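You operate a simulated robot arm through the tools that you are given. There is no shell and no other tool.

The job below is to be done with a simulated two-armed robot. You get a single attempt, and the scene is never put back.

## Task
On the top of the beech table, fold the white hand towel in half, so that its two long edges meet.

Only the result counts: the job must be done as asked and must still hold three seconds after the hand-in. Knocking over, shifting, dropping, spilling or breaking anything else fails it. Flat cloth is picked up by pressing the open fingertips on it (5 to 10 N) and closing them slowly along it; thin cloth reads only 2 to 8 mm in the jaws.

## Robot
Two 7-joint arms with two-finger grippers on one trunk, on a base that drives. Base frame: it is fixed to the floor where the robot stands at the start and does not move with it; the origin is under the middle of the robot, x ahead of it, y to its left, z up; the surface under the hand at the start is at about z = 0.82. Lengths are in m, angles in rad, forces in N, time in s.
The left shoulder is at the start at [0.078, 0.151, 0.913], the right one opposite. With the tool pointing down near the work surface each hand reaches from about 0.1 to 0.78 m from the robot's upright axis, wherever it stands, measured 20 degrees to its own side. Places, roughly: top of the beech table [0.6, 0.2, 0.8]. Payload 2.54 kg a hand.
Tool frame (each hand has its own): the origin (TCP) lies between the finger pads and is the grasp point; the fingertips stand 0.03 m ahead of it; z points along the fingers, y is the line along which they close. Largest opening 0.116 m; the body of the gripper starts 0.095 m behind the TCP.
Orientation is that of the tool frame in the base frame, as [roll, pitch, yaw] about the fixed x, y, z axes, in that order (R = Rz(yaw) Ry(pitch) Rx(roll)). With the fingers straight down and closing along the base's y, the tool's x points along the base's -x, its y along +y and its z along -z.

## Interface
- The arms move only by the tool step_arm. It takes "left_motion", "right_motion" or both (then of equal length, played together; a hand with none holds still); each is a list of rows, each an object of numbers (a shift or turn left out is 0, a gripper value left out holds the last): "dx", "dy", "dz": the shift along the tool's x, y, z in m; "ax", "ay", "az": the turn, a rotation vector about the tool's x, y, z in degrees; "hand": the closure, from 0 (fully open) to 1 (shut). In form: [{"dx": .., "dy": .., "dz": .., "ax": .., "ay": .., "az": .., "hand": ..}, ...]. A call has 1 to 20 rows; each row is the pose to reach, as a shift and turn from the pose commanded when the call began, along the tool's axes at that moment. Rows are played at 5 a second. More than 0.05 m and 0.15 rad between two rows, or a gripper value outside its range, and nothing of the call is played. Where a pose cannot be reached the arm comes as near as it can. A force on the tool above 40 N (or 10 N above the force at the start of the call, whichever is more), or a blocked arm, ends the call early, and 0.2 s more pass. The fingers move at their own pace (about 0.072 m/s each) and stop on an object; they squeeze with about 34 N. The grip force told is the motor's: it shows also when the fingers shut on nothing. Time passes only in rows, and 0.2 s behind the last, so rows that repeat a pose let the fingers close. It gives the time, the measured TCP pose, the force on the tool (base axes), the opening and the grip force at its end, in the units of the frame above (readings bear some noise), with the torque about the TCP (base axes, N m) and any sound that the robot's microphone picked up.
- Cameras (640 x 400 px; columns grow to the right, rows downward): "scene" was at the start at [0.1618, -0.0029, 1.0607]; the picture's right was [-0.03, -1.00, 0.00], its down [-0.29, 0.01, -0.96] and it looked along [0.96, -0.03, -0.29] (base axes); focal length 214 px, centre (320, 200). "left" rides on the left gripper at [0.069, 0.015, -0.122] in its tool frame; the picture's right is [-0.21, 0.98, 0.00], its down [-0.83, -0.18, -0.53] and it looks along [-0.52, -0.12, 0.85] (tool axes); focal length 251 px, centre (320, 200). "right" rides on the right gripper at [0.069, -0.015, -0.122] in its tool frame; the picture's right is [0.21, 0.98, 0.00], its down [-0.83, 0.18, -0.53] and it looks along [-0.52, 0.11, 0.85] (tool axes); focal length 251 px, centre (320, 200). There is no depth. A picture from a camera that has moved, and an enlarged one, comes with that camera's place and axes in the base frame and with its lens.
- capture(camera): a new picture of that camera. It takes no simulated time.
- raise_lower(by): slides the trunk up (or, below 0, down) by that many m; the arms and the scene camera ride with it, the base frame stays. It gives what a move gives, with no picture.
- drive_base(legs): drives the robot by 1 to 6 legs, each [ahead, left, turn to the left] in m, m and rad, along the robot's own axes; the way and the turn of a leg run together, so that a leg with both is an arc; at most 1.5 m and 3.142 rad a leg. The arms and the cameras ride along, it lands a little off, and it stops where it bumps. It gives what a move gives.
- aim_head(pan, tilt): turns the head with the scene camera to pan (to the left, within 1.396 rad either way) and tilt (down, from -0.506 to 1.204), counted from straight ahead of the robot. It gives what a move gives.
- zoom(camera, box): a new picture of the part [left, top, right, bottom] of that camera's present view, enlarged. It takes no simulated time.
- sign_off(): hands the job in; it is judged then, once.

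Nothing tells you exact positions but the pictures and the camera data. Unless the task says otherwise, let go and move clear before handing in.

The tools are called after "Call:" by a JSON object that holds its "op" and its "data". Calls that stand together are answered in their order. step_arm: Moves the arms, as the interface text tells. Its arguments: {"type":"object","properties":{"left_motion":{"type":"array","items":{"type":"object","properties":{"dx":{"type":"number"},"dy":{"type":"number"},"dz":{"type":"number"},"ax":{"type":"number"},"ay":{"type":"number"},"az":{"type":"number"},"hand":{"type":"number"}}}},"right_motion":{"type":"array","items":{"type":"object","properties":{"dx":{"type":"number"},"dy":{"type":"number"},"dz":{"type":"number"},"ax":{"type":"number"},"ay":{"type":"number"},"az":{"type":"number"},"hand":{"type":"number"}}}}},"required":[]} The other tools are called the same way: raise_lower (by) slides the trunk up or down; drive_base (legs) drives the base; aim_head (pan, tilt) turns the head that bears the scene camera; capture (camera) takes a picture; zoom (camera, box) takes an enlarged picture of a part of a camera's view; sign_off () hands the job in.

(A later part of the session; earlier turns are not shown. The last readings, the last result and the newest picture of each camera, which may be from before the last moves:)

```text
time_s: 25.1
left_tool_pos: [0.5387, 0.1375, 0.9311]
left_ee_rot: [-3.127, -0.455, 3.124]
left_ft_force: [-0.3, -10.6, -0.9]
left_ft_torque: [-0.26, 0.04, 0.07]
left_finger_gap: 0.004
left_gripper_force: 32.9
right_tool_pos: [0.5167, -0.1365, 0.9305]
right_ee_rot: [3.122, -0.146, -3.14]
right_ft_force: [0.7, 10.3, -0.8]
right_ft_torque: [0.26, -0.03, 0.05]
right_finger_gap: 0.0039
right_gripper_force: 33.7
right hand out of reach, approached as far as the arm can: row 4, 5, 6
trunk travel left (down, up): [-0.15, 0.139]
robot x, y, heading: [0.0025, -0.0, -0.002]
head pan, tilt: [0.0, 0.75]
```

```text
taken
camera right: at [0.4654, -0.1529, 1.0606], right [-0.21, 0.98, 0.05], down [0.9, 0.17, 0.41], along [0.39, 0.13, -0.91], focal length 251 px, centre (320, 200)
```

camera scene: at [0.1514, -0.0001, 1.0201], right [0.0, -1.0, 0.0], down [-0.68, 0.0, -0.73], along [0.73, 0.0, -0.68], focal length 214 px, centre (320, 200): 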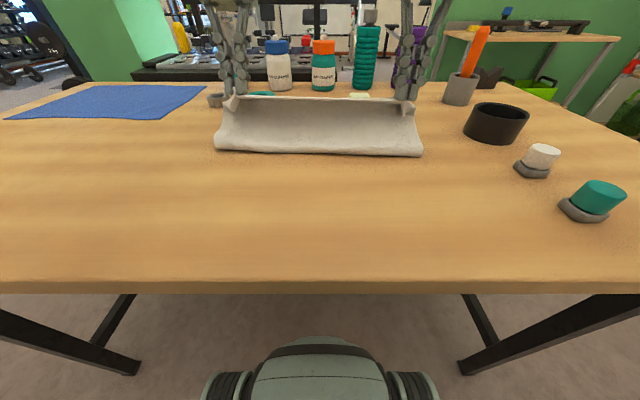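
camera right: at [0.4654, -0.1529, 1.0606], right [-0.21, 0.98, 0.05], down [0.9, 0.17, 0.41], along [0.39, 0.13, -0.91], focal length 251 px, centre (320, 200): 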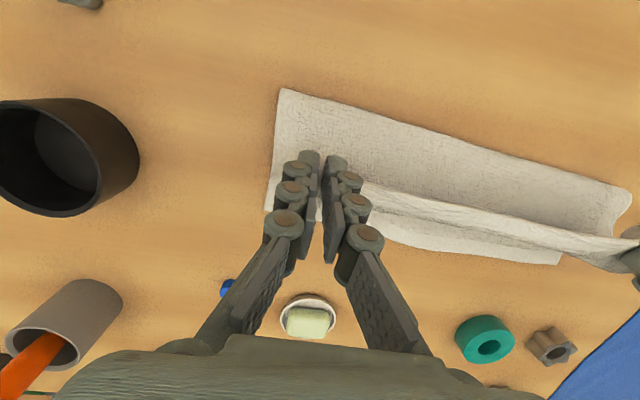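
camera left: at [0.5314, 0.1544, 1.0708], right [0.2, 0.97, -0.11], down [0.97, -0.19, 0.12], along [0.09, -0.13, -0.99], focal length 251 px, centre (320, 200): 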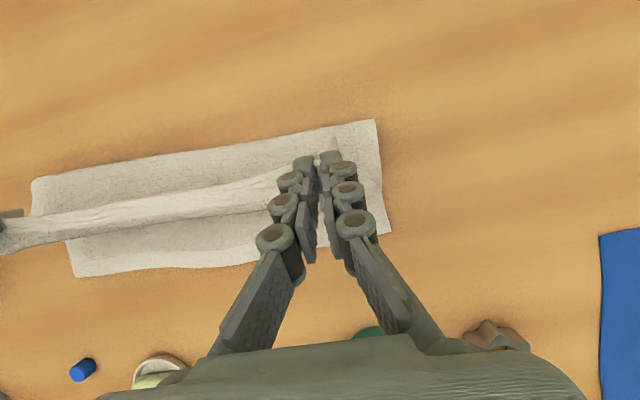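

The right hand is closer but still slightly limited by the leftover tilt. I'll take the right tilt out entirely while carrying both hands forward and down toward the far edge at x≈0.59–0.60.

Call:
{"op": "step_arm", "data": {"left_motion": [{"dx": -0.004, "dz": 0.0}, {"dx": -0.011, "dz": 0.001}, {"dx": -0.018, "dz": 0.003}, {"dx": -0.026, "dz": 0.006}, {"dx": -0.034, "dz": 0.01}, {"dx": -0.043, "dz": 0.015}, {"dx": -0.0525, "dz": 0.021}, {"dx": -0.0525, "dz": 0.021}], "right_motion": [{"dx": -0.004, "dz": 0.001, "ay": -3}, {"dx": -0.011, "dz": 0.002, "ay": -6}, {"dx": -0.018, "dz": 0.005, "ay": -7.9}, {"dx": -0.026, "dz": 0.009, "ay": -7.9}, {"dx": -0.034, "dz": 0.015, "ay": -7.9}, {"dx": -0.043, "dz": 0.022, "ay": -7.9}, {"dx": -0.0512, "dz": 0.0307, "ay": -7.9}, {"dx": -0.0512, "dz": 0.0307, "ay": -7.9}]}}

Call:
{"op": "capture", "data": {"camera": "scene"}}

Call:
{"op": "capture", "data": {"camera": "left"}}

Call:
{"op": "capture", "data": {"camera": "right"}}

```text
time_s: 26.9
left_tool_pos: [0.5768, 0.1359, 0.8883]
left_ee_rot: [-3.126, -0.457, 3.125]
left_ft_force: [0.2, -7.9, -0.6]
left_ft_torque: [-0.2, 0.02, 0.04]
left_finger_gap: 0.004
left_gripper_force: 32.9
right_tool_pos: [0.5614, -0.1357, 0.893]
right_ee_rot: [3.124, -0.003, -3.141]
right_ft_force: [-0.2, 8.4, -0.2]
right_ft_torque: [0.16, 0.02, 0.08]
right_finger_gap: 0.0038
right_gripper_force: 33.4
trunk travel left (down, up): [-0.15, 0.139]
robot x, y, heading: [0.0016, -0.0015, 0.0]
head pan, tilt: [0.0, 0.75]
```

```text
taken
camera scene: at [0.1514, -0.0001, 1.0201], right [0.0, -1.0, 0.0], down [-0.68, 0.0, -0.73], along [0.73, 0.0, -0.68], focal length 214 px, centre (320, 200)
```

scene: 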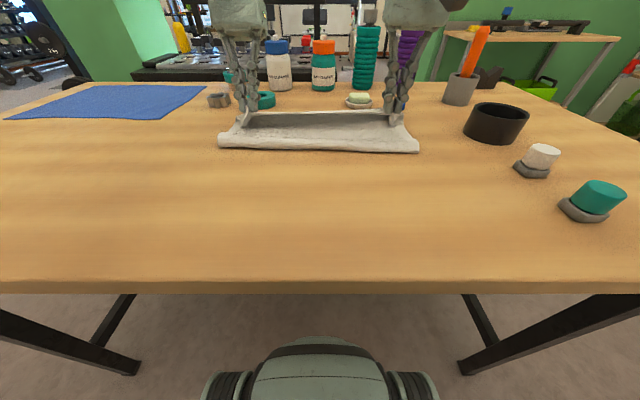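

```text
taken
camera left: at [0.5693, 0.1531, 1.0283], right [0.2, 0.97, -0.11], down [0.97, -0.19, 0.12], along [0.09, -0.13, -0.99], focal length 251 px, centre (320, 200)
```

left: 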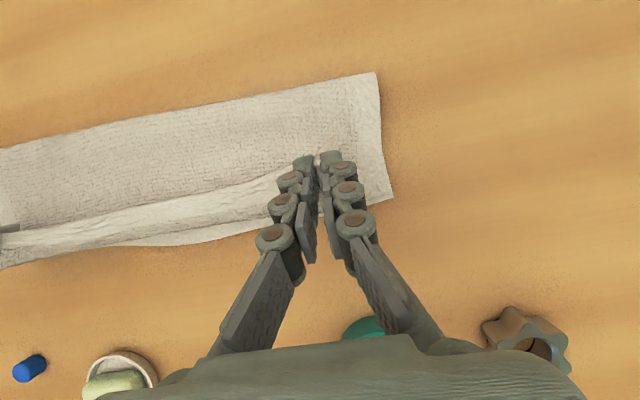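

```text
taken
camera right: at [0.4927, -0.1519, 1.0147], right [-0.22, 0.98, 0.02], down [0.83, 0.17, 0.53], along [0.52, 0.13, -0.84], focal length 251 px, centre (320, 200)
```

right: 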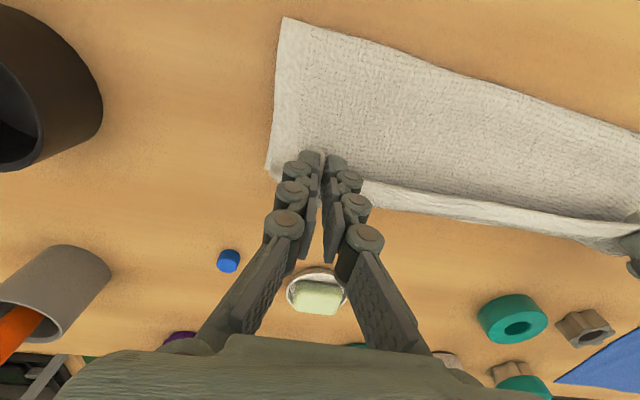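

Both hands are nearly over the far edge. I want a closer look at how much slack is in the loop and where the crease lies before I lower further.

Call:
{"op": "zoom", "data": {"camera": "scene", "box": [200, 70, 440, 220]}}

Call:
{"op": "zoom", "data": {"camera": "right", "box": [240, 0, 640, 250]}}

Call:
{"op": "zoom", "data": {"camera": "left", "box": [0, 50, 420, 312]}}

```text
2.67 times, centred on (320, 145) of scene
camera zoom: at [0.1514, -0.0001, 1.0201], right [0.0, -1.0, 0.0], down [-0.68, 0.0, -0.73], along [0.73, 0.0, -0.68], focal length 572 px, centre (320, 347)
```

zoom: 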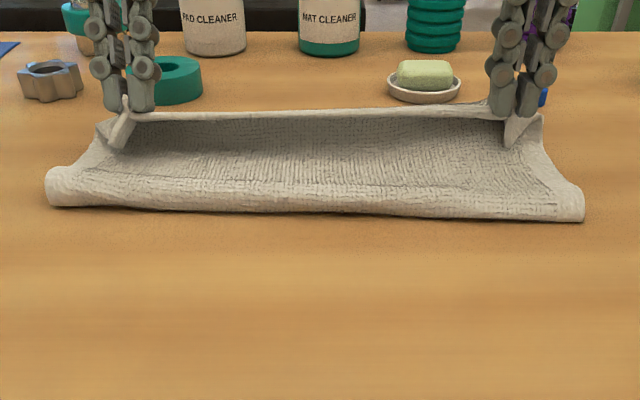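

```text
1.60 times, centred on (440, 125) of right
camera zoom: at [0.4927, -0.1519, 1.0147], right [-0.22, 0.98, 0.02], down [0.83, 0.17, 0.53], along [0.52, 0.13, -0.84], focal length 402 px, centre (128, 320)
```

zoom: 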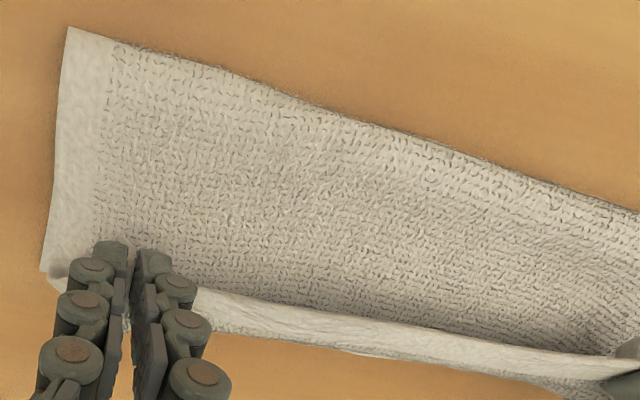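

```text
1.52 times, centred on (210, 181) of left
camera zoom: at [0.5693, 0.1531, 1.0283], right [0.2, 0.97, -0.11], down [0.97, -0.19, 0.12], along [0.09, -0.13, -0.99], focal length 383 px, centre (488, 229)
```

zoom: 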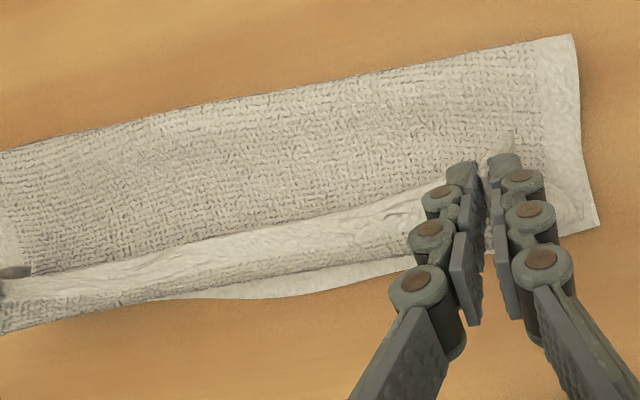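

The loop at the crease is about 2.5 cm thick and sits too far forward (x≈0.48–0.50), so the upper layer would overshoot. I'll roll the hands back again so the crease returns toward 0.45, then come forward on a tighter, lower arc.

Call:
{"op": "step_arm", "data": {"left_motion": [{"dx": 0.0227, "dz": -0.0123}, {"dx": 0.0472, "dz": -0.0169}, {"dx": 0.0696, "dz": -0.0172}, {"dx": 0.0885, "dz": -0.0102}, {"dx": 0.1046, "dz": 0.0022}, {"dx": 0.1182, "dz": 0.02}, {"dx": 0.1264, "dz": 0.0373}, {"dx": 0.1282, "dz": 0.0449}, {"dx": 0.1282, "dz": 0.0449}], "right_motion": [{"dx": 0.012, "dy": 0.001, "dz": -0.021}, {"dx": 0.032, "dy": 0.003, "dz": -0.036}, {"dx": 0.052, "dy": 0.005, "dz": -0.046}, {"dx": 0.072, "dy": 0.007, "dz": -0.048}, {"dx": 0.092, "dy": 0.008, "dz": -0.044}, {"dx": 0.112, "dy": 0.008, "dz": -0.034}, {"dx": 0.127, "dy": 0.008, "dz": -0.022}, {"dx": 0.132, "dy": 0.008, "dz": -0.014}, {"dx": 0.132, "dy": 0.008, "dz": -0.014}]}}

Call:
{"op": "capture", "data": {"camera": "scene"}}

Call:
{"op": "capture", "data": {"camera": "left"}}

Call:
{"op": "capture", "data": {"camera": "right"}}

```text
time_s: 28.9
left_tool_pos: [0.4426, 0.1383, 0.9049]
left_ee_rot: [-3.125, -0.458, 3.126]
left_ft_force: [-0.6, -5.0, -1.6]
left_ft_torque: [-0.13, 0.0, 0.03]
left_finger_gap: 0.0048
left_gripper_force: 34.6
right_tool_pos: [0.4305, -0.1304, 0.909]
right_ee_rot: [3.126, -0.004, -3.139]
right_ft_force: [0.1, 5.5, 0.2]
right_ft_torque: [0.12, -0.02, 0.06]
right_finger_gap: 0.0038
right_gripper_force: 33.0
trunk travel left (down, up): [-0.15, 0.139]
robot x, y, heading: [-0.0016, 0.0022, 0.004]
head pan, tilt: [0.0, 0.75]
```

```text
taken
camera scene: at [0.1514, -0.0001, 1.0201], right [0.0, -1.0, 0.0], down [-0.68, 0.0, -0.73], along [0.73, 0.0, -0.68], focal length 214 px, centre (320, 200)
```

scene: 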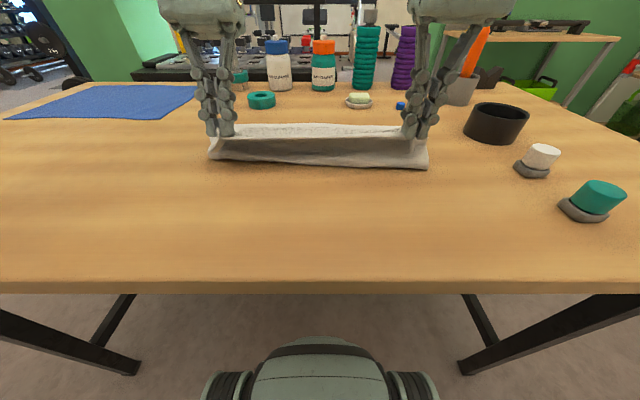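

```text
taken
camera left: at [0.4355, 0.1553, 1.0454], right [0.2, 0.97, -0.11], down [0.97, -0.19, 0.12], along [0.09, -0.13, -0.99], focal length 251 px, centre (320, 200)
```

left: 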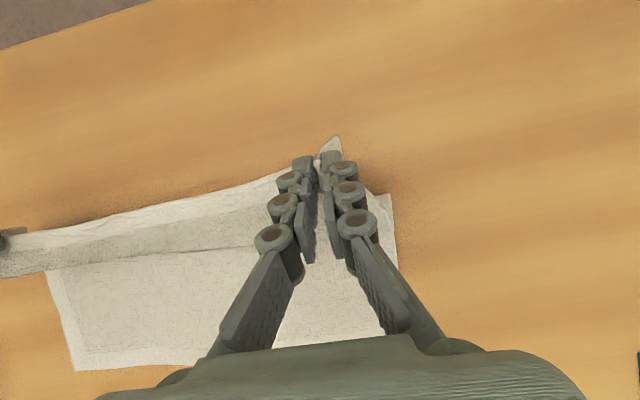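

```text
taken
camera right: at [0.3622, -0.1467, 1.0303], right [-0.22, 0.98, 0.02], down [0.83, 0.17, 0.53], along [0.52, 0.13, -0.85], focal length 251 px, centre (320, 200)
```

right: 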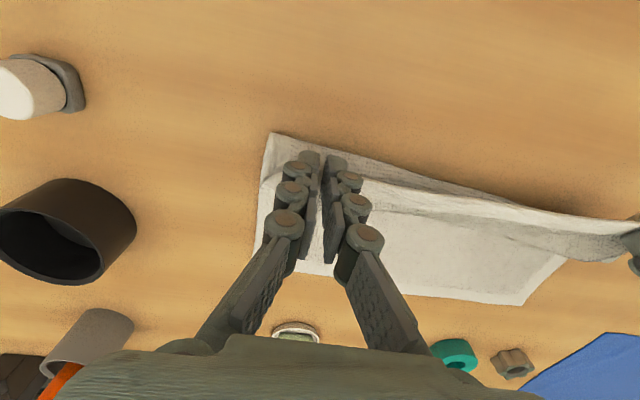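

The crease is back to about x=0.44–0.46 and the far edge hasn't moved. I'll go forward now on the tighter arc, easing the sideways tension.

Call:
{"op": "step_arm", "data": {"left_motion": [{"dx": -0.0053, "dy": -0.001, "dz": -0.0145}, {"dx": -0.0106, "dy": -0.001, "dz": -0.0289}, {"dx": -0.02, "dy": -0.002, "dz": -0.038}, {"dx": -0.0296, "dy": -0.003, "dz": -0.0471}, {"dx": -0.04, "dy": -0.003, "dz": -0.0488}, {"dx": -0.0502, "dy": -0.003, "dz": -0.0504}, {"dx": -0.0614, "dy": -0.003, "dz": -0.0503}, {"dx": -0.0726, "dy": -0.003, "dz": -0.0502}, {"dx": -0.0833, "dy": -0.003, "dz": -0.0477}, {"dx": -0.094, "dy": -0.003, "dz": -0.0452}, {"dx": -0.1029, "dy": -0.003, "dz": -0.0418}, {"dx": -0.1118, "dy": -0.003, "dz": -0.0383}, {"dx": -0.1118, "dy": -0.003, "dz": -0.0383}], "right_motion": [{"dx": -0.0113, "dy": 0.001, "dz": -0.01}, {"dx": -0.0225, "dy": 0.001, "dz": -0.02}, {"dx": -0.0345, "dy": 0.002, "dz": -0.024}, {"dx": -0.0465, "dy": 0.003, "dz": -0.028}, {"dx": -0.056, "dy": 0.003, "dz": -0.025}, {"dx": -0.0655, "dy": 0.003, "dz": -0.022}, {"dx": -0.075, "dy": 0.003, "dz": -0.017}, {"dx": -0.0845, "dy": 0.003, "dz": -0.012}, {"dx": -0.0925, "dy": 0.003, "dz": -0.005}, {"dx": -0.1005, "dy": 0.003, "dz": 0.002}, {"dx": -0.107, "dy": 0.003, "dz": 0.009}, {"dx": -0.1135, "dy": 0.003, "dz": 0.016}, {"dx": -0.1135, "dy": 0.003, "dz": 0.016}]}}

Call:
{"op": "capture", "data": {"camera": "scene"}}

Call:
{"op": "capture", "data": {"camera": "left"}}

Call:
{"op": "capture", "data": {"camera": "right"}}

```text
time_s: 31.7
left_tool_pos: [0.5593, 0.1328, 0.8905]
left_ee_rot: [-3.127, -0.458, 3.124]
left_ft_force: [-0.3, -0.1, 0.5]
left_ft_torque: [0.02, 0.02, 0.0]
left_finger_gap: 0.003
left_gripper_force: 30.7
right_tool_pos: [0.5437, -0.1259, 0.8921]
right_ee_rot: [3.125, -0.003, -3.14]
right_ft_force: [-0.5, 1.2, 0.5]
right_ft_torque: [-0.04, 0.0, -0.03]
right_finger_gap: 0.0035
right_gripper_force: 32.9
trunk travel left (down, up): [-0.15, 0.139]
robot x, y, heading: [0.0027, -0.0002, 0.001]
head pan, tilt: [0.0, 0.75]
```

```text
taken
camera scene: at [0.1514, -0.0001, 1.0201], right [0.0, -1.0, 0.0], down [-0.68, 0.0, -0.73], along [0.73, 0.0, -0.68], focal length 214 px, centre (320, 200)
```

scene: 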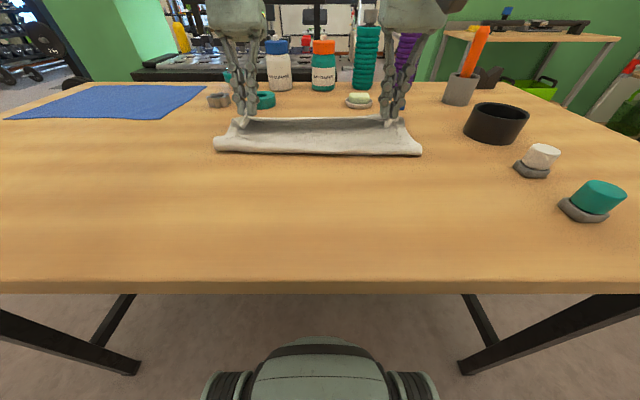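

```text
taken
camera left: at [0.5509, 0.1506, 1.0297], right [0.2, 0.97, -0.11], down [0.97, -0.19, 0.12], along [0.09, -0.13, -0.99], focal length 251 px, centre (320, 200)
```

left: 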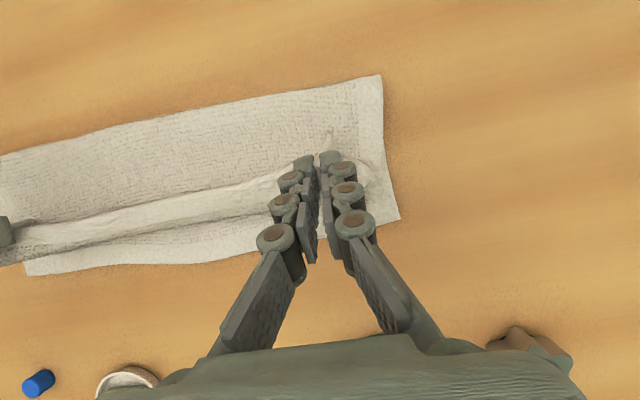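

```text
taken
camera right: at [0.474, -0.1412, 1.0136], right [-0.22, 0.98, 0.02], down [0.83, 0.17, 0.53], along [0.52, 0.13, -0.85], focal length 251 px, centre (320, 200)
```

right: 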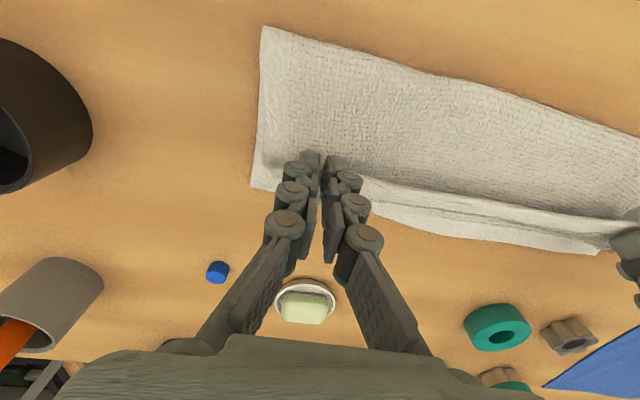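

This is better, but the sag still pulls the crease forward (0.487 left, 0.474 right). I'll roll back once more, then come forward low so the upper layer stays taut and the crease rolls only as far as it needs to.

Call:
{"op": "step_arm", "data": {"left_motion": [{"dx": 0.024, "dz": -0.0094}, {"dx": 0.0486, "dz": -0.014}, {"dx": 0.07, "dz": -0.0125}, {"dx": 0.088, "dz": -0.0037}, {"dx": 0.1025, "dz": 0.0123}, {"dx": 0.1152, "dz": 0.0318}, {"dx": 0.1221, "dz": 0.0519}, {"dx": 0.1221, "dz": 0.0519}, {"dx": 0.1221, "dz": 0.0519}], "right_motion": [{"dx": 0.0137, "dz": -0.02}, {"dx": 0.0337, "dz": -0.035}, {"dx": 0.0537, "dz": -0.043}, {"dx": 0.0737, "dz": -0.043}, {"dx": 0.0937, "dz": -0.035}, {"dx": 0.1137, "dz": -0.023}, {"dx": 0.1287, "dz": -0.008}, {"dx": 0.1287, "dz": -0.008}, {"dx": 0.1287, "dz": -0.008}]}}

Call:
{"op": "capture", "data": {"camera": "scene"}}

Call:
{"op": "capture", "data": {"camera": "left"}}

Call:
{"op": "capture", "data": {"camera": "right"}}

```text
time_s: 33.7
left_tool_pos: [0.4271, 0.1337, 0.8978]
left_ee_rot: [-3.125, -0.457, 3.126]
left_ft_force: [-0.1, -0.1, 0.2]
left_ft_torque: [0.03, -0.03, 0.0]
left_finger_gap: 0.0044
left_gripper_force: 34.1
right_tool_pos: [0.4132, -0.1232, 0.9011]
right_ee_rot: [3.126, -0.003, -3.141]
right_ft_force: [-0.3, 0.4, -0.3]
right_ft_torque: [-0.04, -0.02, -0.01]
right_finger_gap: 0.0038
right_gripper_force: 33.0
trunk travel left (down, up): [-0.15, 0.139]
robot x, y, heading: [0.0015, -0.0013, 0.001]
head pan, tilt: [0.0, 0.75]
```

```text
taken
camera scene: at [0.1514, -0.0001, 1.0201], right [0.0, -1.0, 0.0], down [-0.68, 0.0, -0.73], along [0.73, 0.0, -0.68], focal length 214 px, centre (320, 200)
```

scene: 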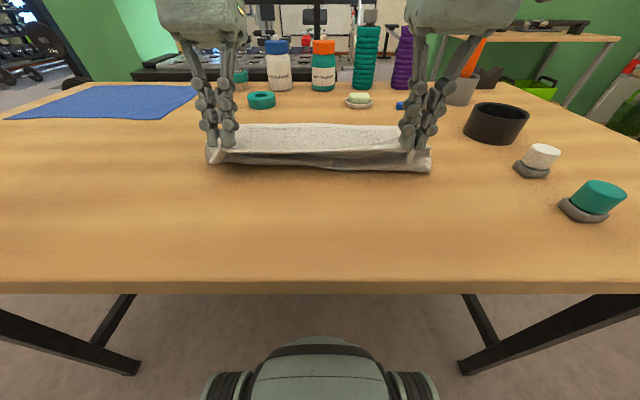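

```text
taken
camera left: at [0.4202, 0.1507, 1.038], right [0.2, 0.97, -0.11], down [0.97, -0.19, 0.12], along [0.09, -0.13, -0.99], focal length 251 px, centre (320, 200)
```

left: 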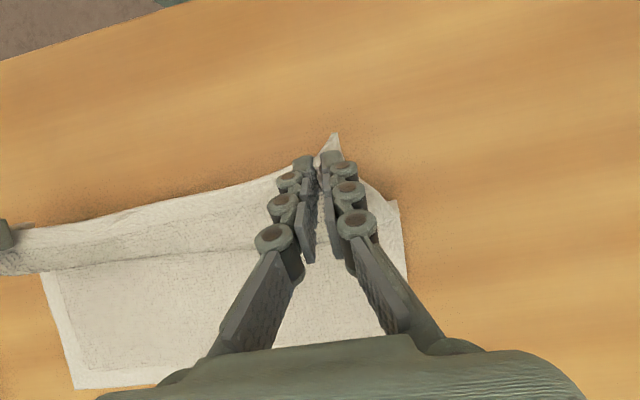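

```text
taken
camera right: at [0.3453, -0.1405, 1.0237], right [-0.22, 0.98, 0.02], down [0.83, 0.17, 0.53], along [0.52, 0.13, -0.85], focal length 251 px, centre (320, 200)
```

right: 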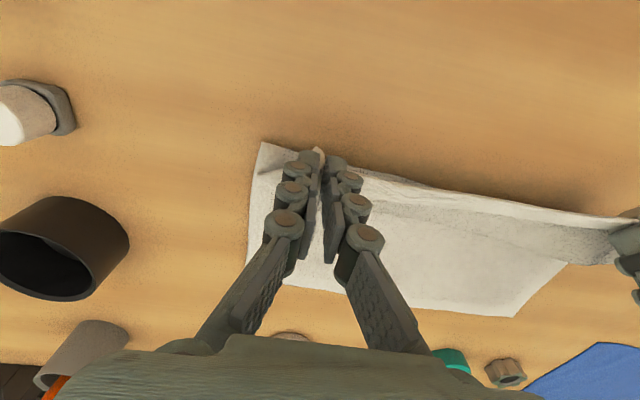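

The crease is back at 0.452 on the left and 0.422 on the right. I'll come forward low and slow now.

Call:
{"op": "step_arm", "data": {"left_motion": [{"dx": -0.007, "dz": -0.0082}, {"dx": -0.0141, "dz": -0.0163}, {"dx": -0.0226, "dz": -0.0216}, {"dx": -0.0311, "dz": -0.0269}, {"dx": -0.0406, "dz": -0.0304}, {"dx": -0.05, "dz": -0.0339}, {"dx": -0.06, "dz": -0.0365}, {"dx": -0.0697, "dz": -0.039}, {"dx": -0.0798, "dz": -0.0412}, {"dx": -0.0898, "dz": -0.0434}, {"dx": -0.1, "dz": -0.0451}, {"dx": -0.1105, "dz": -0.0468}, {"dx": -0.1188, "dz": -0.047}, {"dx": -0.127, "dz": -0.0471}, {"dx": -0.1332, "dz": -0.0457}, {"dx": -0.1394, "dz": -0.0443}, {"dx": -0.1394, "dz": -0.0443}], "right_motion": [{"dx": -0.011, "dz": -0.004}, {"dx": -0.022, "dz": -0.008}, {"dx": -0.032, "dz": -0.009}, {"dx": -0.042, "dz": -0.01}, {"dx": -0.0519, "dz": -0.009}, {"dx": -0.0618, "dz": -0.008}, {"dx": -0.0718, "dz": -0.006}, {"dx": -0.0818, "dz": -0.004}, {"dx": -0.0918, "dz": -0.0015}, {"dx": -0.1018, "dz": 0.001}, {"dx": -0.1113, "dz": 0.004}, {"dx": -0.1208, "dz": 0.007}, {"dx": -0.1278, "dz": 0.0105}, {"dx": -0.1348, "dz": 0.014}, {"dx": -0.1388, "dz": 0.018}, {"dx": -0.1428, "dz": 0.022}, {"dx": -0.1428, "dz": 0.022}]}}

Call:
{"op": "capture", "data": {"camera": "scene"}}

Call:
{"op": "capture", "data": {"camera": "left"}}

Call:
{"op": "capture", "data": {"camera": "right"}}

```text
time_s: 37.3
left_tool_pos: [0.5715, 0.1339, 0.876]
left_ee_rot: [-3.125, -0.457, 3.122]
left_ft_force: [0.0, -0.1, 1.3]
left_ft_torque: [0.0, 0.01, 0.0]
left_finger_gap: 0.0039
left_gripper_force: 32.3
right_tool_pos: [0.557, -0.1239, 0.8776]
right_ee_rot: [3.123, -0.002, -3.139]
right_ft_force: [-0.3, 0.0, -0.2]
right_ft_torque: [-0.01, 0.03, 0.0]
right_finger_gap: 0.0035
right_gripper_force: 33.0
trunk travel left (down, up): [-0.15, 0.139]
robot x, y, heading: [0.0005, -0.0034, -0.002]
head pan, tilt: [0.0, 0.75]
```

```text
taken
camera scene: at [0.1514, -0.0001, 1.0201], right [0.0, -1.0, 0.0], down [-0.68, 0.0, -0.73], along [0.73, 0.0, -0.68], focal length 214 px, centre (320, 200)
```

scene: 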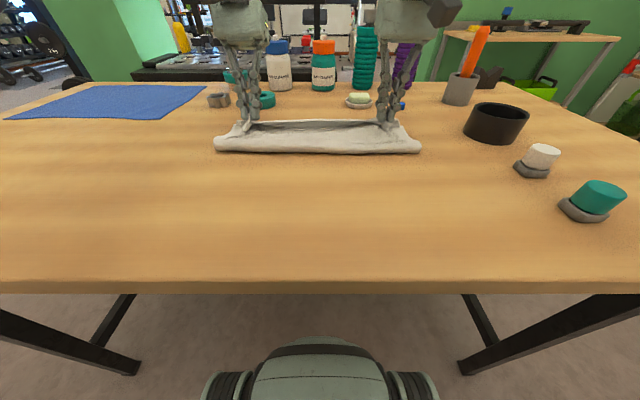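

```text
taken
camera left: at [0.564, 0.1508, 1.0158], right [0.2, 0.97, -0.11], down [0.97, -0.19, 0.12], along [0.09, -0.13, -0.99], focal length 251 px, centre (320, 200)
```

left: 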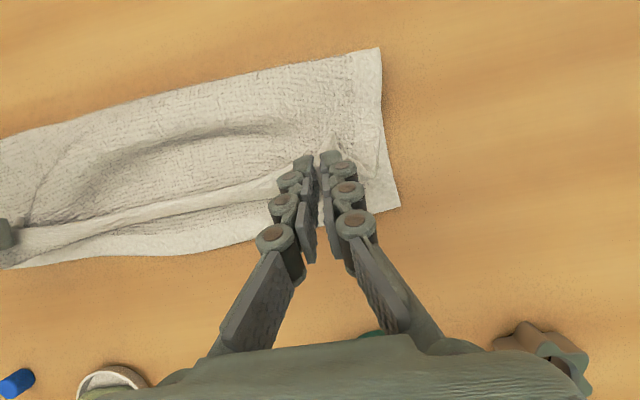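

```text
taken
camera right: at [0.4886, -0.141, 1.0003], right [-0.22, 0.98, 0.02], down [0.83, 0.17, 0.53], along [0.52, 0.13, -0.84], focal length 251 px, centre (320, 200)
```

right: 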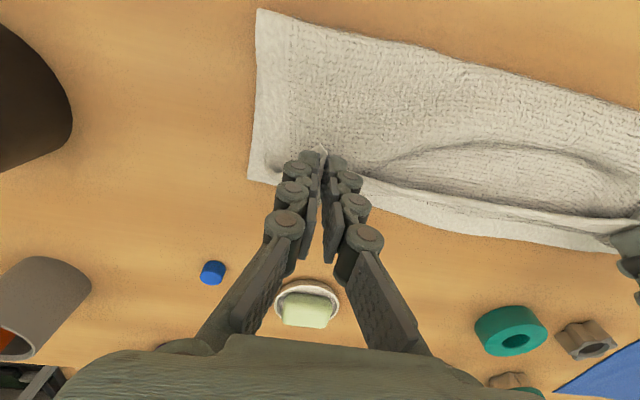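

There's still slack in the upper sheet and the crease is near x=0.485. I'll roll back a bit further this time, then take an arc centred further back, which should leave the crease at about 0.465.

Call:
{"op": "step_arm", "data": {"left_motion": [{"dx": 0.0233, "dz": -0.0144}, {"dx": 0.0492, "dz": -0.0218}, {"dx": 0.0769, "dz": -0.0216}, {"dx": 0.1015, "dz": -0.0152}, {"dx": 0.1231, "dz": -0.0024}, {"dx": 0.1412, "dz": 0.0176}, {"dx": 0.1534, "dz": 0.0381}, {"dx": 0.1648, "dz": 0.0603}, {"dx": 0.1648, "dz": 0.0603}, {"dx": 0.1648, "dz": 0.0603}], "right_motion": [{"dx": 0.012, "dz": -0.0244}, {"dx": 0.032, "dz": -0.0424}, {"dx": 0.057, "dz": -0.0544}, {"dx": 0.082, "dz": -0.0594}, {"dx": 0.107, "dz": -0.0574}, {"dx": 0.132, "dz": -0.0474}, {"dx": 0.152, "dz": -0.0344}, {"dx": 0.165, "dz": -0.0194}, {"dx": 0.165, "dz": -0.0194}, {"dx": 0.165, "dz": -0.0194}]}}

Call:
{"op": "capture", "data": {"camera": "scene"}}

Call:
{"op": "capture", "data": {"camera": "left"}}

Call:
{"op": "capture", "data": {"camera": "right"}}

```text
time_s: 39.5
left_tool_pos: [0.3965, 0.1355, 0.8926]
left_ee_rot: [-3.127, -0.457, 3.125]
left_ft_force: [0.6, -2.2, -0.3]
left_ft_torque: [0.0, 0.02, 0.0]
left_finger_gap: 0.0039
left_gripper_force: 33.3
right_tool_pos: [0.3928, -0.1251, 0.8988]
right_ee_rot: [3.123, -0.002, -3.141]
right_ft_force: [-1.0, 0.8, 0.1]
right_ft_torque: [0.02, 0.02, 0.01]
right_finger_gap: 0.0034
right_gripper_force: 33.4
trunk travel left (down, up): [-0.15, 0.139]
robot x, y, heading: [-0.0017, -0.0005, 0.002]
head pan, tilt: [0.0, 0.75]
```

```text
taken
camera scene: at [0.1514, -0.0001, 1.0201], right [0.0, -1.0, 0.0], down [-0.68, 0.0, -0.73], along [0.73, 0.0, -0.68], focal length 214 px, centre (320, 200)
```

scene: 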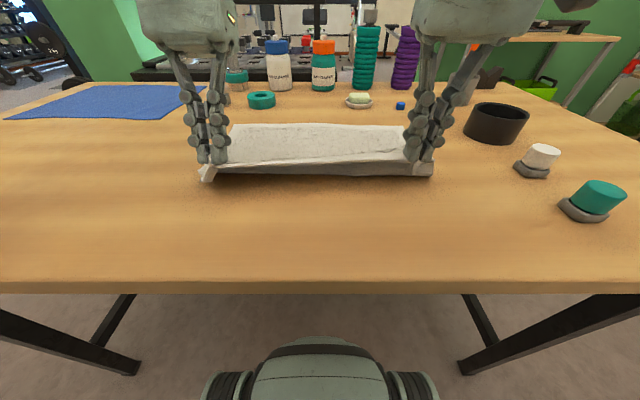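

```text
taken
camera left: at [0.3888, 0.1534, 1.0323], right [0.2, 0.97, -0.11], down [0.98, -0.19, 0.12], along [0.09, -0.13, -0.99], focal length 251 px, centre (320, 200)
```

left: 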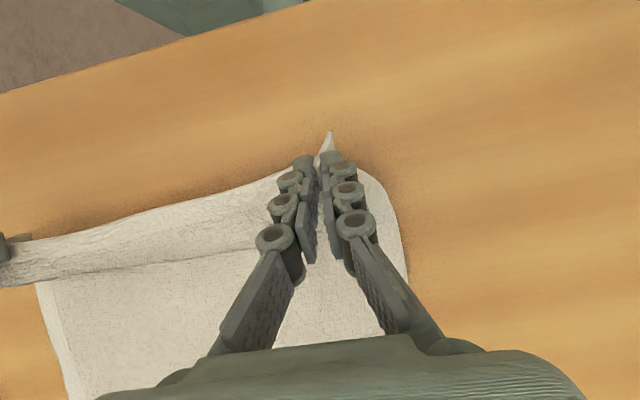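

```text
taken
camera right: at [0.3233, -0.1413, 1.0198], right [-0.22, 0.98, 0.02], down [0.83, 0.17, 0.53], along [0.52, 0.13, -0.85], focal length 251 px, centre (320, 200)
```

right: 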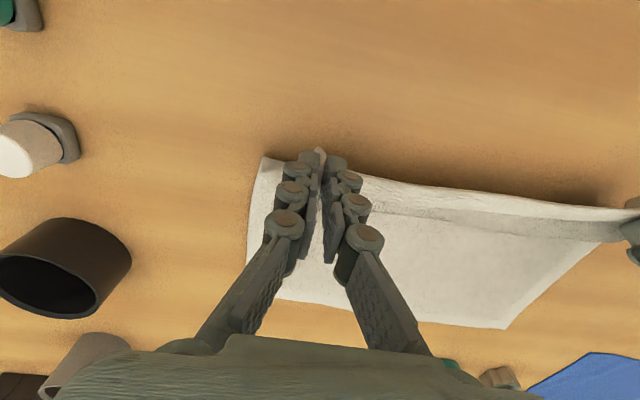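

The cloth has rolled back well and the far edge is still at about 0.595. Forward again, on the arc centred at x≈0.455.

Call:
{"op": "step_arm", "data": {"left_motion": [{"dx": -0.0066, "dz": -0.0217}, {"dx": -0.0135, "dz": -0.0418}, {"dx": -0.0218, "dz": -0.0592}, {"dx": -0.0303, "dz": -0.0756}, {"dx": -0.041, "dz": -0.0792}, {"dx": -0.0518, "dz": -0.0827}, {"dx": -0.0633, "dz": -0.0834}, {"dx": -0.0747, "dz": -0.084}, {"dx": -0.0861, "dz": -0.0835}, {"dx": -0.0975, "dz": -0.0829}, {"dx": -0.1094, "dz": -0.0798}, {"dx": -0.1212, "dz": -0.0766}, {"dx": -0.1305, "dz": -0.0723}, {"dx": -0.1398, "dz": -0.0679}, {"dx": -0.1398, "dz": -0.0679}], "right_motion": [{"dx": -0.0072, "dz": -0.0132}, {"dx": -0.0202, "dz": -0.0282}, {"dx": -0.0352, "dz": -0.0402}, {"dx": -0.0502, "dz": -0.0512}, {"dx": -0.0615, "dz": -0.0497}, {"dx": -0.0727, "dz": -0.0482}, {"dx": -0.0832, "dz": -0.0437}, {"dx": -0.0937, "dz": -0.0392}, {"dx": -0.1038, "dz": -0.0337}, {"dx": -0.1138, "dz": -0.0282}, {"dx": -0.123, "dz": -0.0202}, {"dx": -0.1322, "dz": -0.0122}, {"dx": -0.1387, "dz": -0.0042}, {"dx": -0.1452, "dz": 0.0038}, {"dx": -0.1452, "dz": 0.0038}]}}

Call:
{"op": "capture", "data": {"camera": "scene"}}

Call:
{"op": "capture", "data": {"camera": "left"}}

Call:
{"op": "capture", "data": {"camera": "right"}}

```text
time_s: 42.7
left_tool_pos: [0.552, 0.1329, 0.8927]
left_ee_rot: [-3.125, -0.458, 3.126]
left_ft_force: [0.6, -0.9, 0.4]
left_ft_torque: [0.01, 0.02, -0.02]
left_finger_gap: 0.0039
left_gripper_force: 33.1
right_tool_pos: [0.5366, -0.1258, 0.8929]
right_ee_rot: [3.123, -0.003, -3.141]
right_ft_force: [0.4, 0.0, -0.5]
right_ft_torque: [-0.04, 0.01, -0.03]
right_finger_gap: 0.0036
right_gripper_force: 33.3
trunk travel left (down, up): [-0.15, 0.139]
robot x, y, heading: [0.0047, -0.0024, 0.002]
head pan, tilt: [0.0, 0.75]
```

```text
taken
camera scene: at [0.1514, -0.0001, 1.0201], right [0.0, -1.0, 0.0], down [-0.68, 0.0, -0.73], along [0.73, 0.0, -0.68], focal length 214 px, centre (320, 200)
```

scene: 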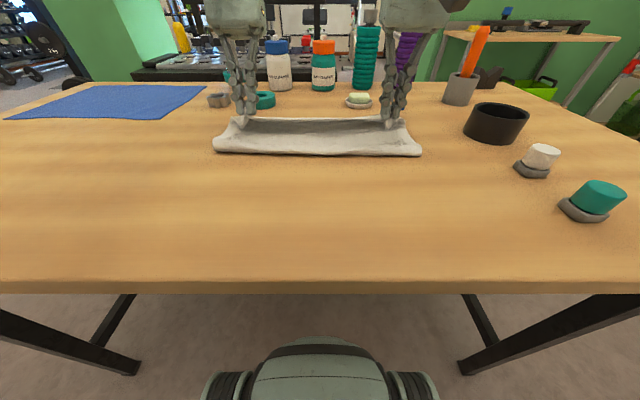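

```text
taken
camera left: at [0.545, 0.1498, 1.033], right [0.2, 0.97, -0.11], down [0.97, -0.19, 0.12], along [0.09, -0.13, -0.99], focal length 251 px, centre (320, 200)
```

left: 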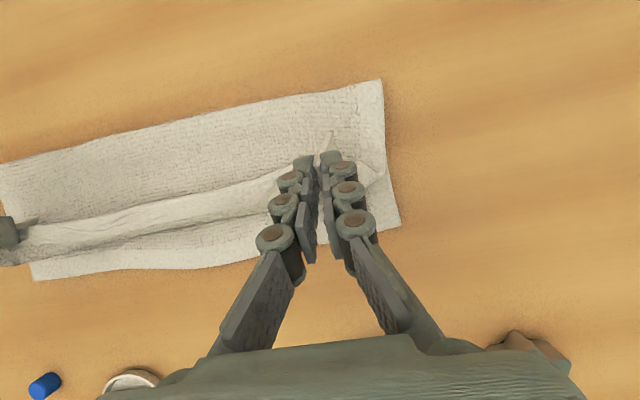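

```text
taken
camera right: at [0.4684, -0.1414, 1.0147], right [-0.22, 0.98, 0.02], down [0.83, 0.17, 0.53], along [0.52, 0.13, -0.85], focal length 251 px, centre (320, 200)
```

right: 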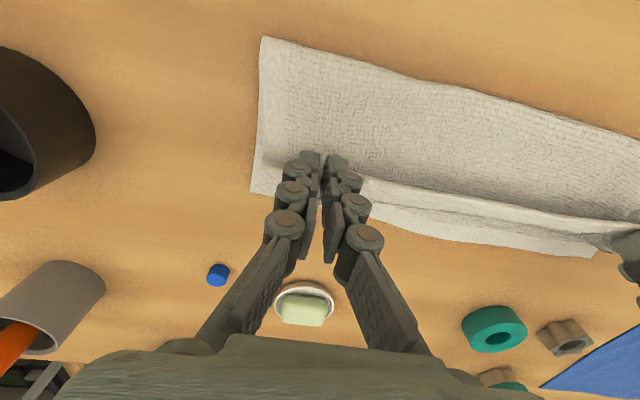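

The crease is now about 0.483 on the left and 0.473 on the right, with the sheet nearly taut. I'll zoom in to see how much edge strip is sticking out past the fingers before lowering.

Call:
{"op": "zoom", "data": {"camera": "left", "box": [240, 60, 420, 260]}}

Call:
{"op": "zoom", "data": {"camera": "right", "box": [230, 20, 430, 220]}}

Call:
{"op": "zoom", "data": {"camera": "scene", "box": [200, 90, 440, 180]}}

```text
2.00 times, centred on (330, 160) of left
camera zoom: at [0.545, 0.1498, 1.033], right [0.2, 0.97, -0.11], down [0.97, -0.19, 0.12], along [0.09, -0.13, -0.99], focal length 503 px, centre (300, 280)
```

zoom: 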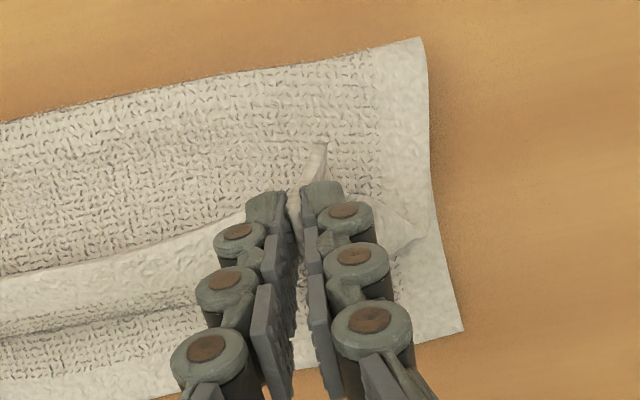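

```text
2.00 times, centred on (330, 120) of right
camera zoom: at [0.4684, -0.1414, 1.0147], right [-0.22, 0.98, 0.02], down [0.83, 0.17, 0.53], along [0.52, 0.13, -0.85], focal length 503 px, centre (300, 360)
```

zoom: 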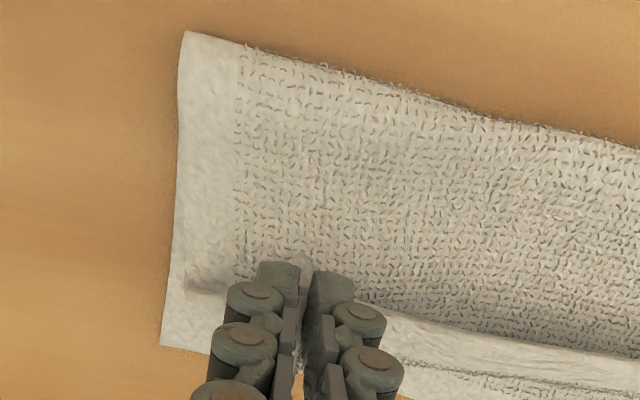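

```text
2.67 times, centred on (320, 135) of scene
camera zoom: at [0.1514, -0.0001, 1.0201], right [0.0, -1.0, 0.0], down [-0.68, 0.0, -0.73], along [0.73, 0.0, -0.68], focal length 572 px, centre (320, 373)
```

zoom: 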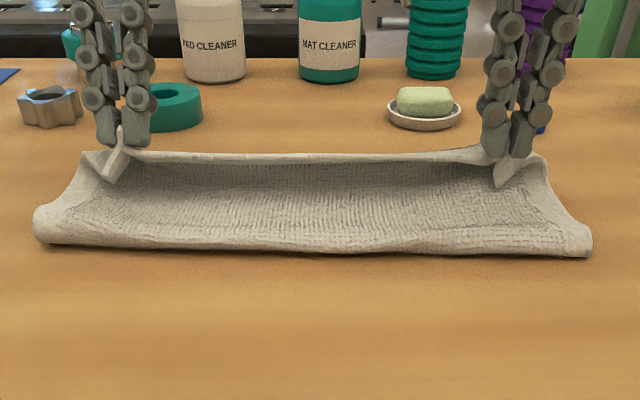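

I'll lower the held edge onto the lower layer near the far edge in small steps.

Call:
{"op": "step_arm", "data": {"left_motion": [{"dx": -0.01, "dz": 0.0055}, {"dx": -0.0198, "dz": 0.0109}, {"dx": -0.0235, "dz": 0.016}, {"dx": -0.0269, "dz": 0.0208}, {"dx": -0.0269, "dz": 0.0208}], "right_motion": [{"dx": -0.006, "dz": 0.008}, {"dx": -0.012, "dz": 0.016}, {"dx": -0.013, "dz": 0.022}, {"dx": -0.014, "dz": 0.028}, {"dx": -0.014, "dz": 0.028}]}}

Call:
{"op": "zoom", "data": {"camera": "scene", "box": [200, 90, 440, 180]}}

Call:
{"op": "capture", "data": {"camera": "left"}}

Call:
{"op": "capture", "data": {"camera": "right"}}

```text
time_s: 43.9
left_tool_pos: [0.5656, 0.1333, 0.8628]
left_ee_rot: [-3.125, -0.457, 3.125]
left_ft_force: [-0.3, 0.3, 1.5]
left_ft_torque: [0.02, 0.05, -0.05]
left_finger_gap: 0.0039
left_gripper_force: 32.5
right_tool_pos: [0.553, -0.1241, 0.8652]
right_ee_rot: [3.122, -0.004, -3.139]
right_ft_force: [1.0, 0.5, 0.6]
right_ft_torque: [-0.02, 0.01, 0.02]
right_finger_gap: 0.0038
right_gripper_force: 32.6
trunk travel left (down, up): [-0.15, 0.139]
robot x, y, heading: [0.0008, 0.0014, 0.001]
head pan, tilt: [0.0, 0.75]
```

```text
2.67 times, centred on (320, 135) of scene
camera zoom: at [0.1512, -0.0001, 1.0202], right [0.0, -1.0, 0.0], down [-0.68, 0.0, -0.73], along [0.73, 0.0, -0.68], focal length 572 px, centre (320, 373)
```

zoom: 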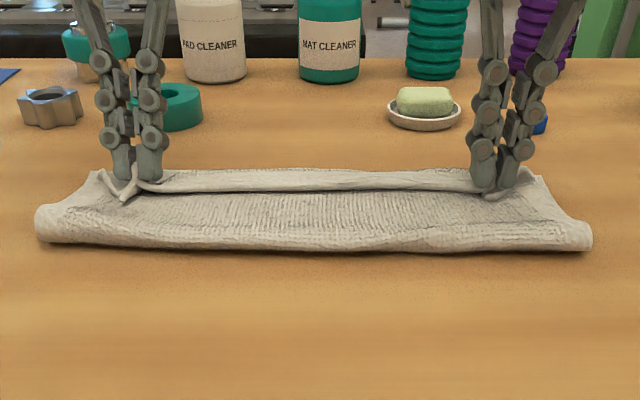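

```text
taken
camera left: at [0.5588, 0.1499, 1.0029], right [0.2, 0.97, -0.11], down [0.97, -0.19, 0.12], along [0.09, -0.13, -0.99], focal length 251 px, centre (320, 200)
```

left: 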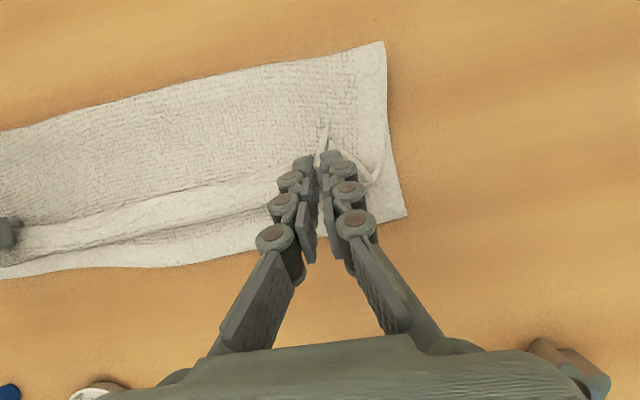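

```text
taken
camera right: at [0.4825, -0.1415, 0.9872], right [-0.22, 0.98, 0.02], down [0.83, 0.17, 0.53], along [0.52, 0.13, -0.84], focal length 251 px, centre (320, 200)
```

right: 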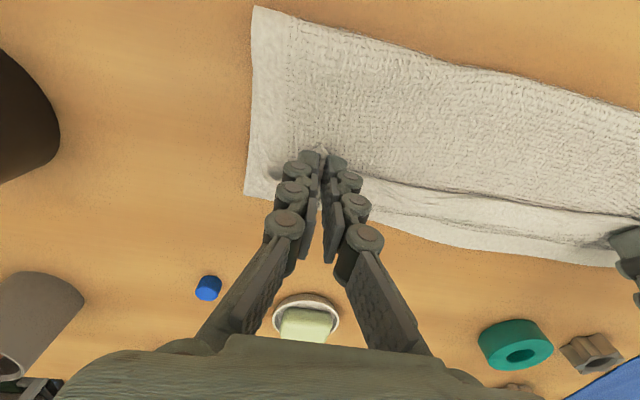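

The edge is down on the lower layer, but the held strip is curled back toward me. I'll release gently, rise straight off and look before correcting the curl.

Call:
{"op": "step_arm", "data": {"left_motion": [{"hand": 0.95}, {"hand": 0.9}, {"hand": 0.85}, {"hand": 0.8}, {"hand": 0.75}, {"hand": 0.75}, {"dz": -0.01}, {"dz": -0.025}, {"dz": -0.045}, {"dz": -0.07}, {"dz": -0.09}], "right_motion": [{"hand": 0.95}, {"hand": 0.9}, {"hand": 0.85}, {"hand": 0.8}, {"hand": 0.75}, {"hand": 0.75}, {"dz": -0.01}, {"dz": -0.025}, {"dz": -0.045}, {"dz": -0.07}, {"dz": -0.09}]}}

Call:
{"op": "zoom", "data": {"camera": "scene", "box": [200, 80, 440, 190]}}

Call:
{"op": "capture", "data": {"camera": "left"}}

Call:
{"op": "capture", "data": {"camera": "right"}}

```text
time_s: 46.3
left_tool_pos: [0.585, 0.1362, 0.9278]
left_ee_rot: [-3.124, -0.452, 3.124]
left_ft_force: [-0.5, -0.7, -0.2]
left_ft_torque: [0.0, 0.0, -0.03]
left_finger_gap: 0.0293
left_gripper_force: 0.1
left hand out of reach, approached as far as the arm can: row 10, 11
right_tool_pos: [0.5425, -0.1361, 0.9396]
right_ee_rot: [3.125, -0.004, -3.141]
right_ft_force: [-0.4, 0.5, -0.3]
right_ft_torque: [-0.01, -0.02, 0.01]
right_finger_gap: 0.0291
right_gripper_force: 0.0
right hand out of reach, approached as far as the arm can: row 9, 10, 11
trunk travel left (down, up): [-0.15, 0.139]
robot x, y, heading: [-0.0036, 0.0035, 0.004]
head pan, tilt: [0.0, 0.75]
```

```text
2.67 times, centred on (320, 135) of scene
camera zoom: at [0.1511, -0.0002, 1.0202], right [0.0, -1.0, 0.0], down [-0.68, 0.0, -0.73], along [0.73, 0.0, -0.68], focal length 572 px, centre (320, 373)
```

zoom: 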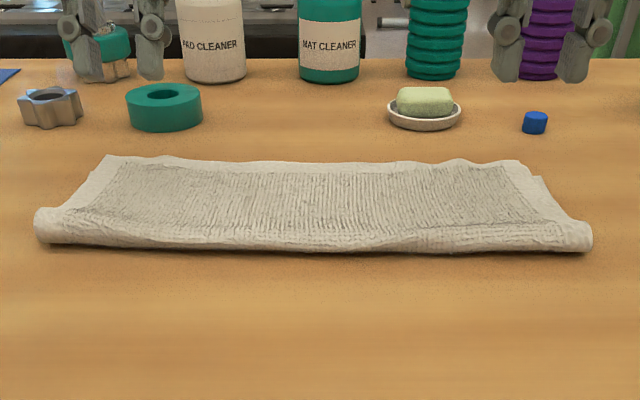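

```text
taken
camera left: at [0.5768, 0.1532, 1.0686], right [0.2, 0.97, -0.11], down [0.97, -0.19, 0.12], along [0.1, -0.13, -0.99], focal length 251 px, centre (320, 200)
```

left: 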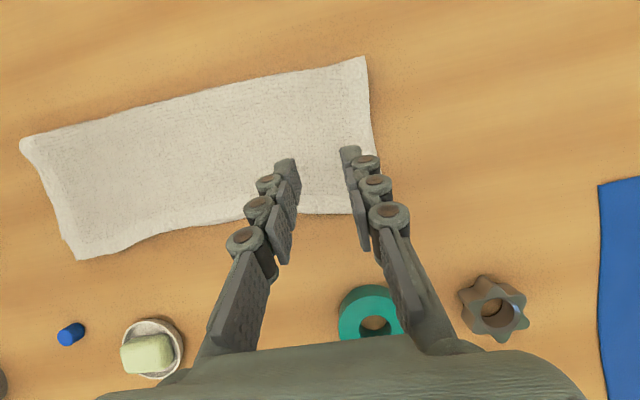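

```text
taken
camera right: at [0.4741, -0.1536, 1.0615], right [-0.22, 0.98, 0.02], down [0.83, 0.17, 0.53], along [0.52, 0.13, -0.84], focal length 251 px, centre (320, 200)
```

right: 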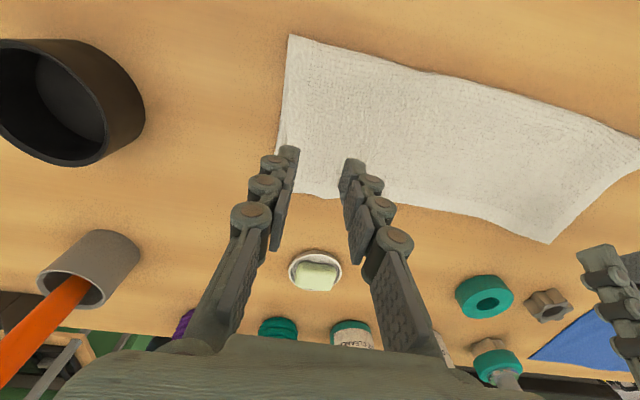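

The strip sprang flat on its own and the towel now looks neatly folded. I'll draw both arms back out of the way so I can check how well the edges meet.

Call:
{"op": "step_arm", "data": {"left_motion": [{"dx": 0.021, "dy": 0.006, "dz": 0.005, "ay": -3}, {"dx": 0.042, "dy": 0.012, "dz": 0.012, "ay": -6}, {"dx": 0.063, "dy": 0.018, "dz": 0.02, "ay": -10}, {"dx": 0.084, "dy": 0.024, "dz": 0.03, "ay": -14}, {"dx": 0.105, "dy": 0.03, "dz": 0.04, "ay": -18}, {"dx": 0.126, "dy": 0.036, "dz": 0.05, "ay": -22}, {"dx": 0.147, "dy": 0.042, "dz": 0.062, "ay": -26}, {"dx": 0.1687, "dy": 0.05, "dz": 0.07, "ay": -26}], "right_motion": [{"dx": 0.02, "dy": -0.007}, {"dx": 0.04, "dy": -0.014}, {"dx": 0.06, "dy": -0.021}, {"dx": 0.08, "dy": -0.028}, {"dx": 0.1, "dy": -0.035}, {"dx": 0.12, "dy": -0.042}, {"dx": 0.14, "dy": -0.049}, {"dx": 0.153, "dy": -0.056}]}}

Call:
{"op": "zoom", "data": {"camera": "scene", "box": [200, 90, 440, 180]}}

Call:
{"op": "capture", "data": {"camera": "left"}}

Call:
{"op": "capture", "data": {"camera": "right"}}

```text
time_s: 48.1
left_tool_pos: [0.4033, 0.1861, 0.9381]
left_ee_rot: [-3.128, -0.001, 3.133]
left_ft_force: [-0.8, -0.3, 0.3]
left_ft_torque: [-0.01, -0.04, -0.02]
left_finger_gap: 0.0287
left_gripper_force: 0.2
right_tool_pos: [0.3896, -0.1957, 0.9375]
right_ee_rot: [3.124, -0.003, -3.14]
right_ft_force: [-0.3, -0.5, -0.3]
right_ft_torque: [0.0, 0.02, 0.0]
right_finger_gap: 0.0292
right_gripper_force: 0.0
trunk travel left (down, up): [-0.15, 0.139]
robot x, y, heading: [0.0042, 0.0039, -0.005]
head pan, tilt: [0.0, 0.75]
```

```text
2.67 times, centred on (320, 135) of scene
camera zoom: at [0.1512, -0.0001, 1.0202], right [0.0, -1.0, 0.0], down [-0.68, 0.0, -0.73], along [0.73, 0.0, -0.68], focal length 572 px, centre (320, 373)
```

zoom: 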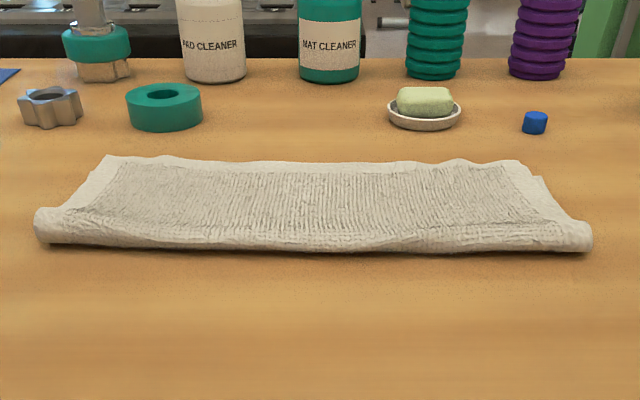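

```text
taken
camera left: at [0.3348, 0.204, 1.0609], right [0.22, 0.97, -0.01], down [0.83, -0.18, 0.53], along [0.52, -0.13, -0.85], focal length 251 px, centre (320, 200)
```

left: 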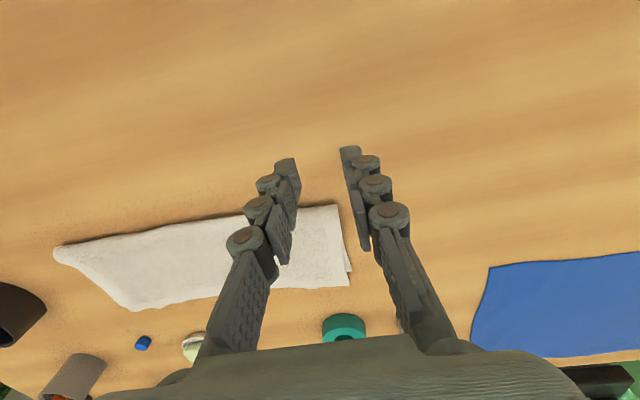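

```text
taken
camera right: at [0.3204, -0.2122, 1.0583], right [-0.22, 0.98, 0.02], down [0.83, 0.17, 0.53], along [0.52, 0.13, -0.85], focal length 251 px, centre (320, 200)
```

right: 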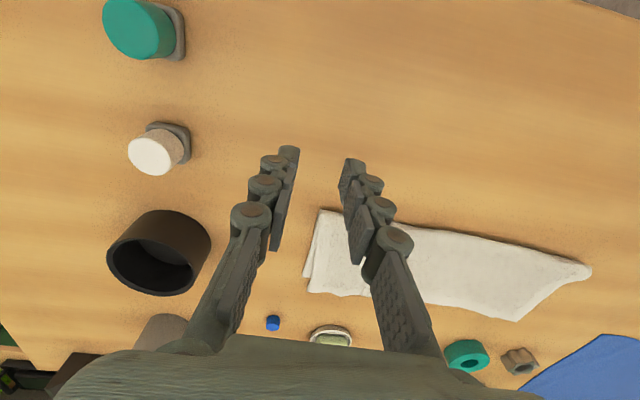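

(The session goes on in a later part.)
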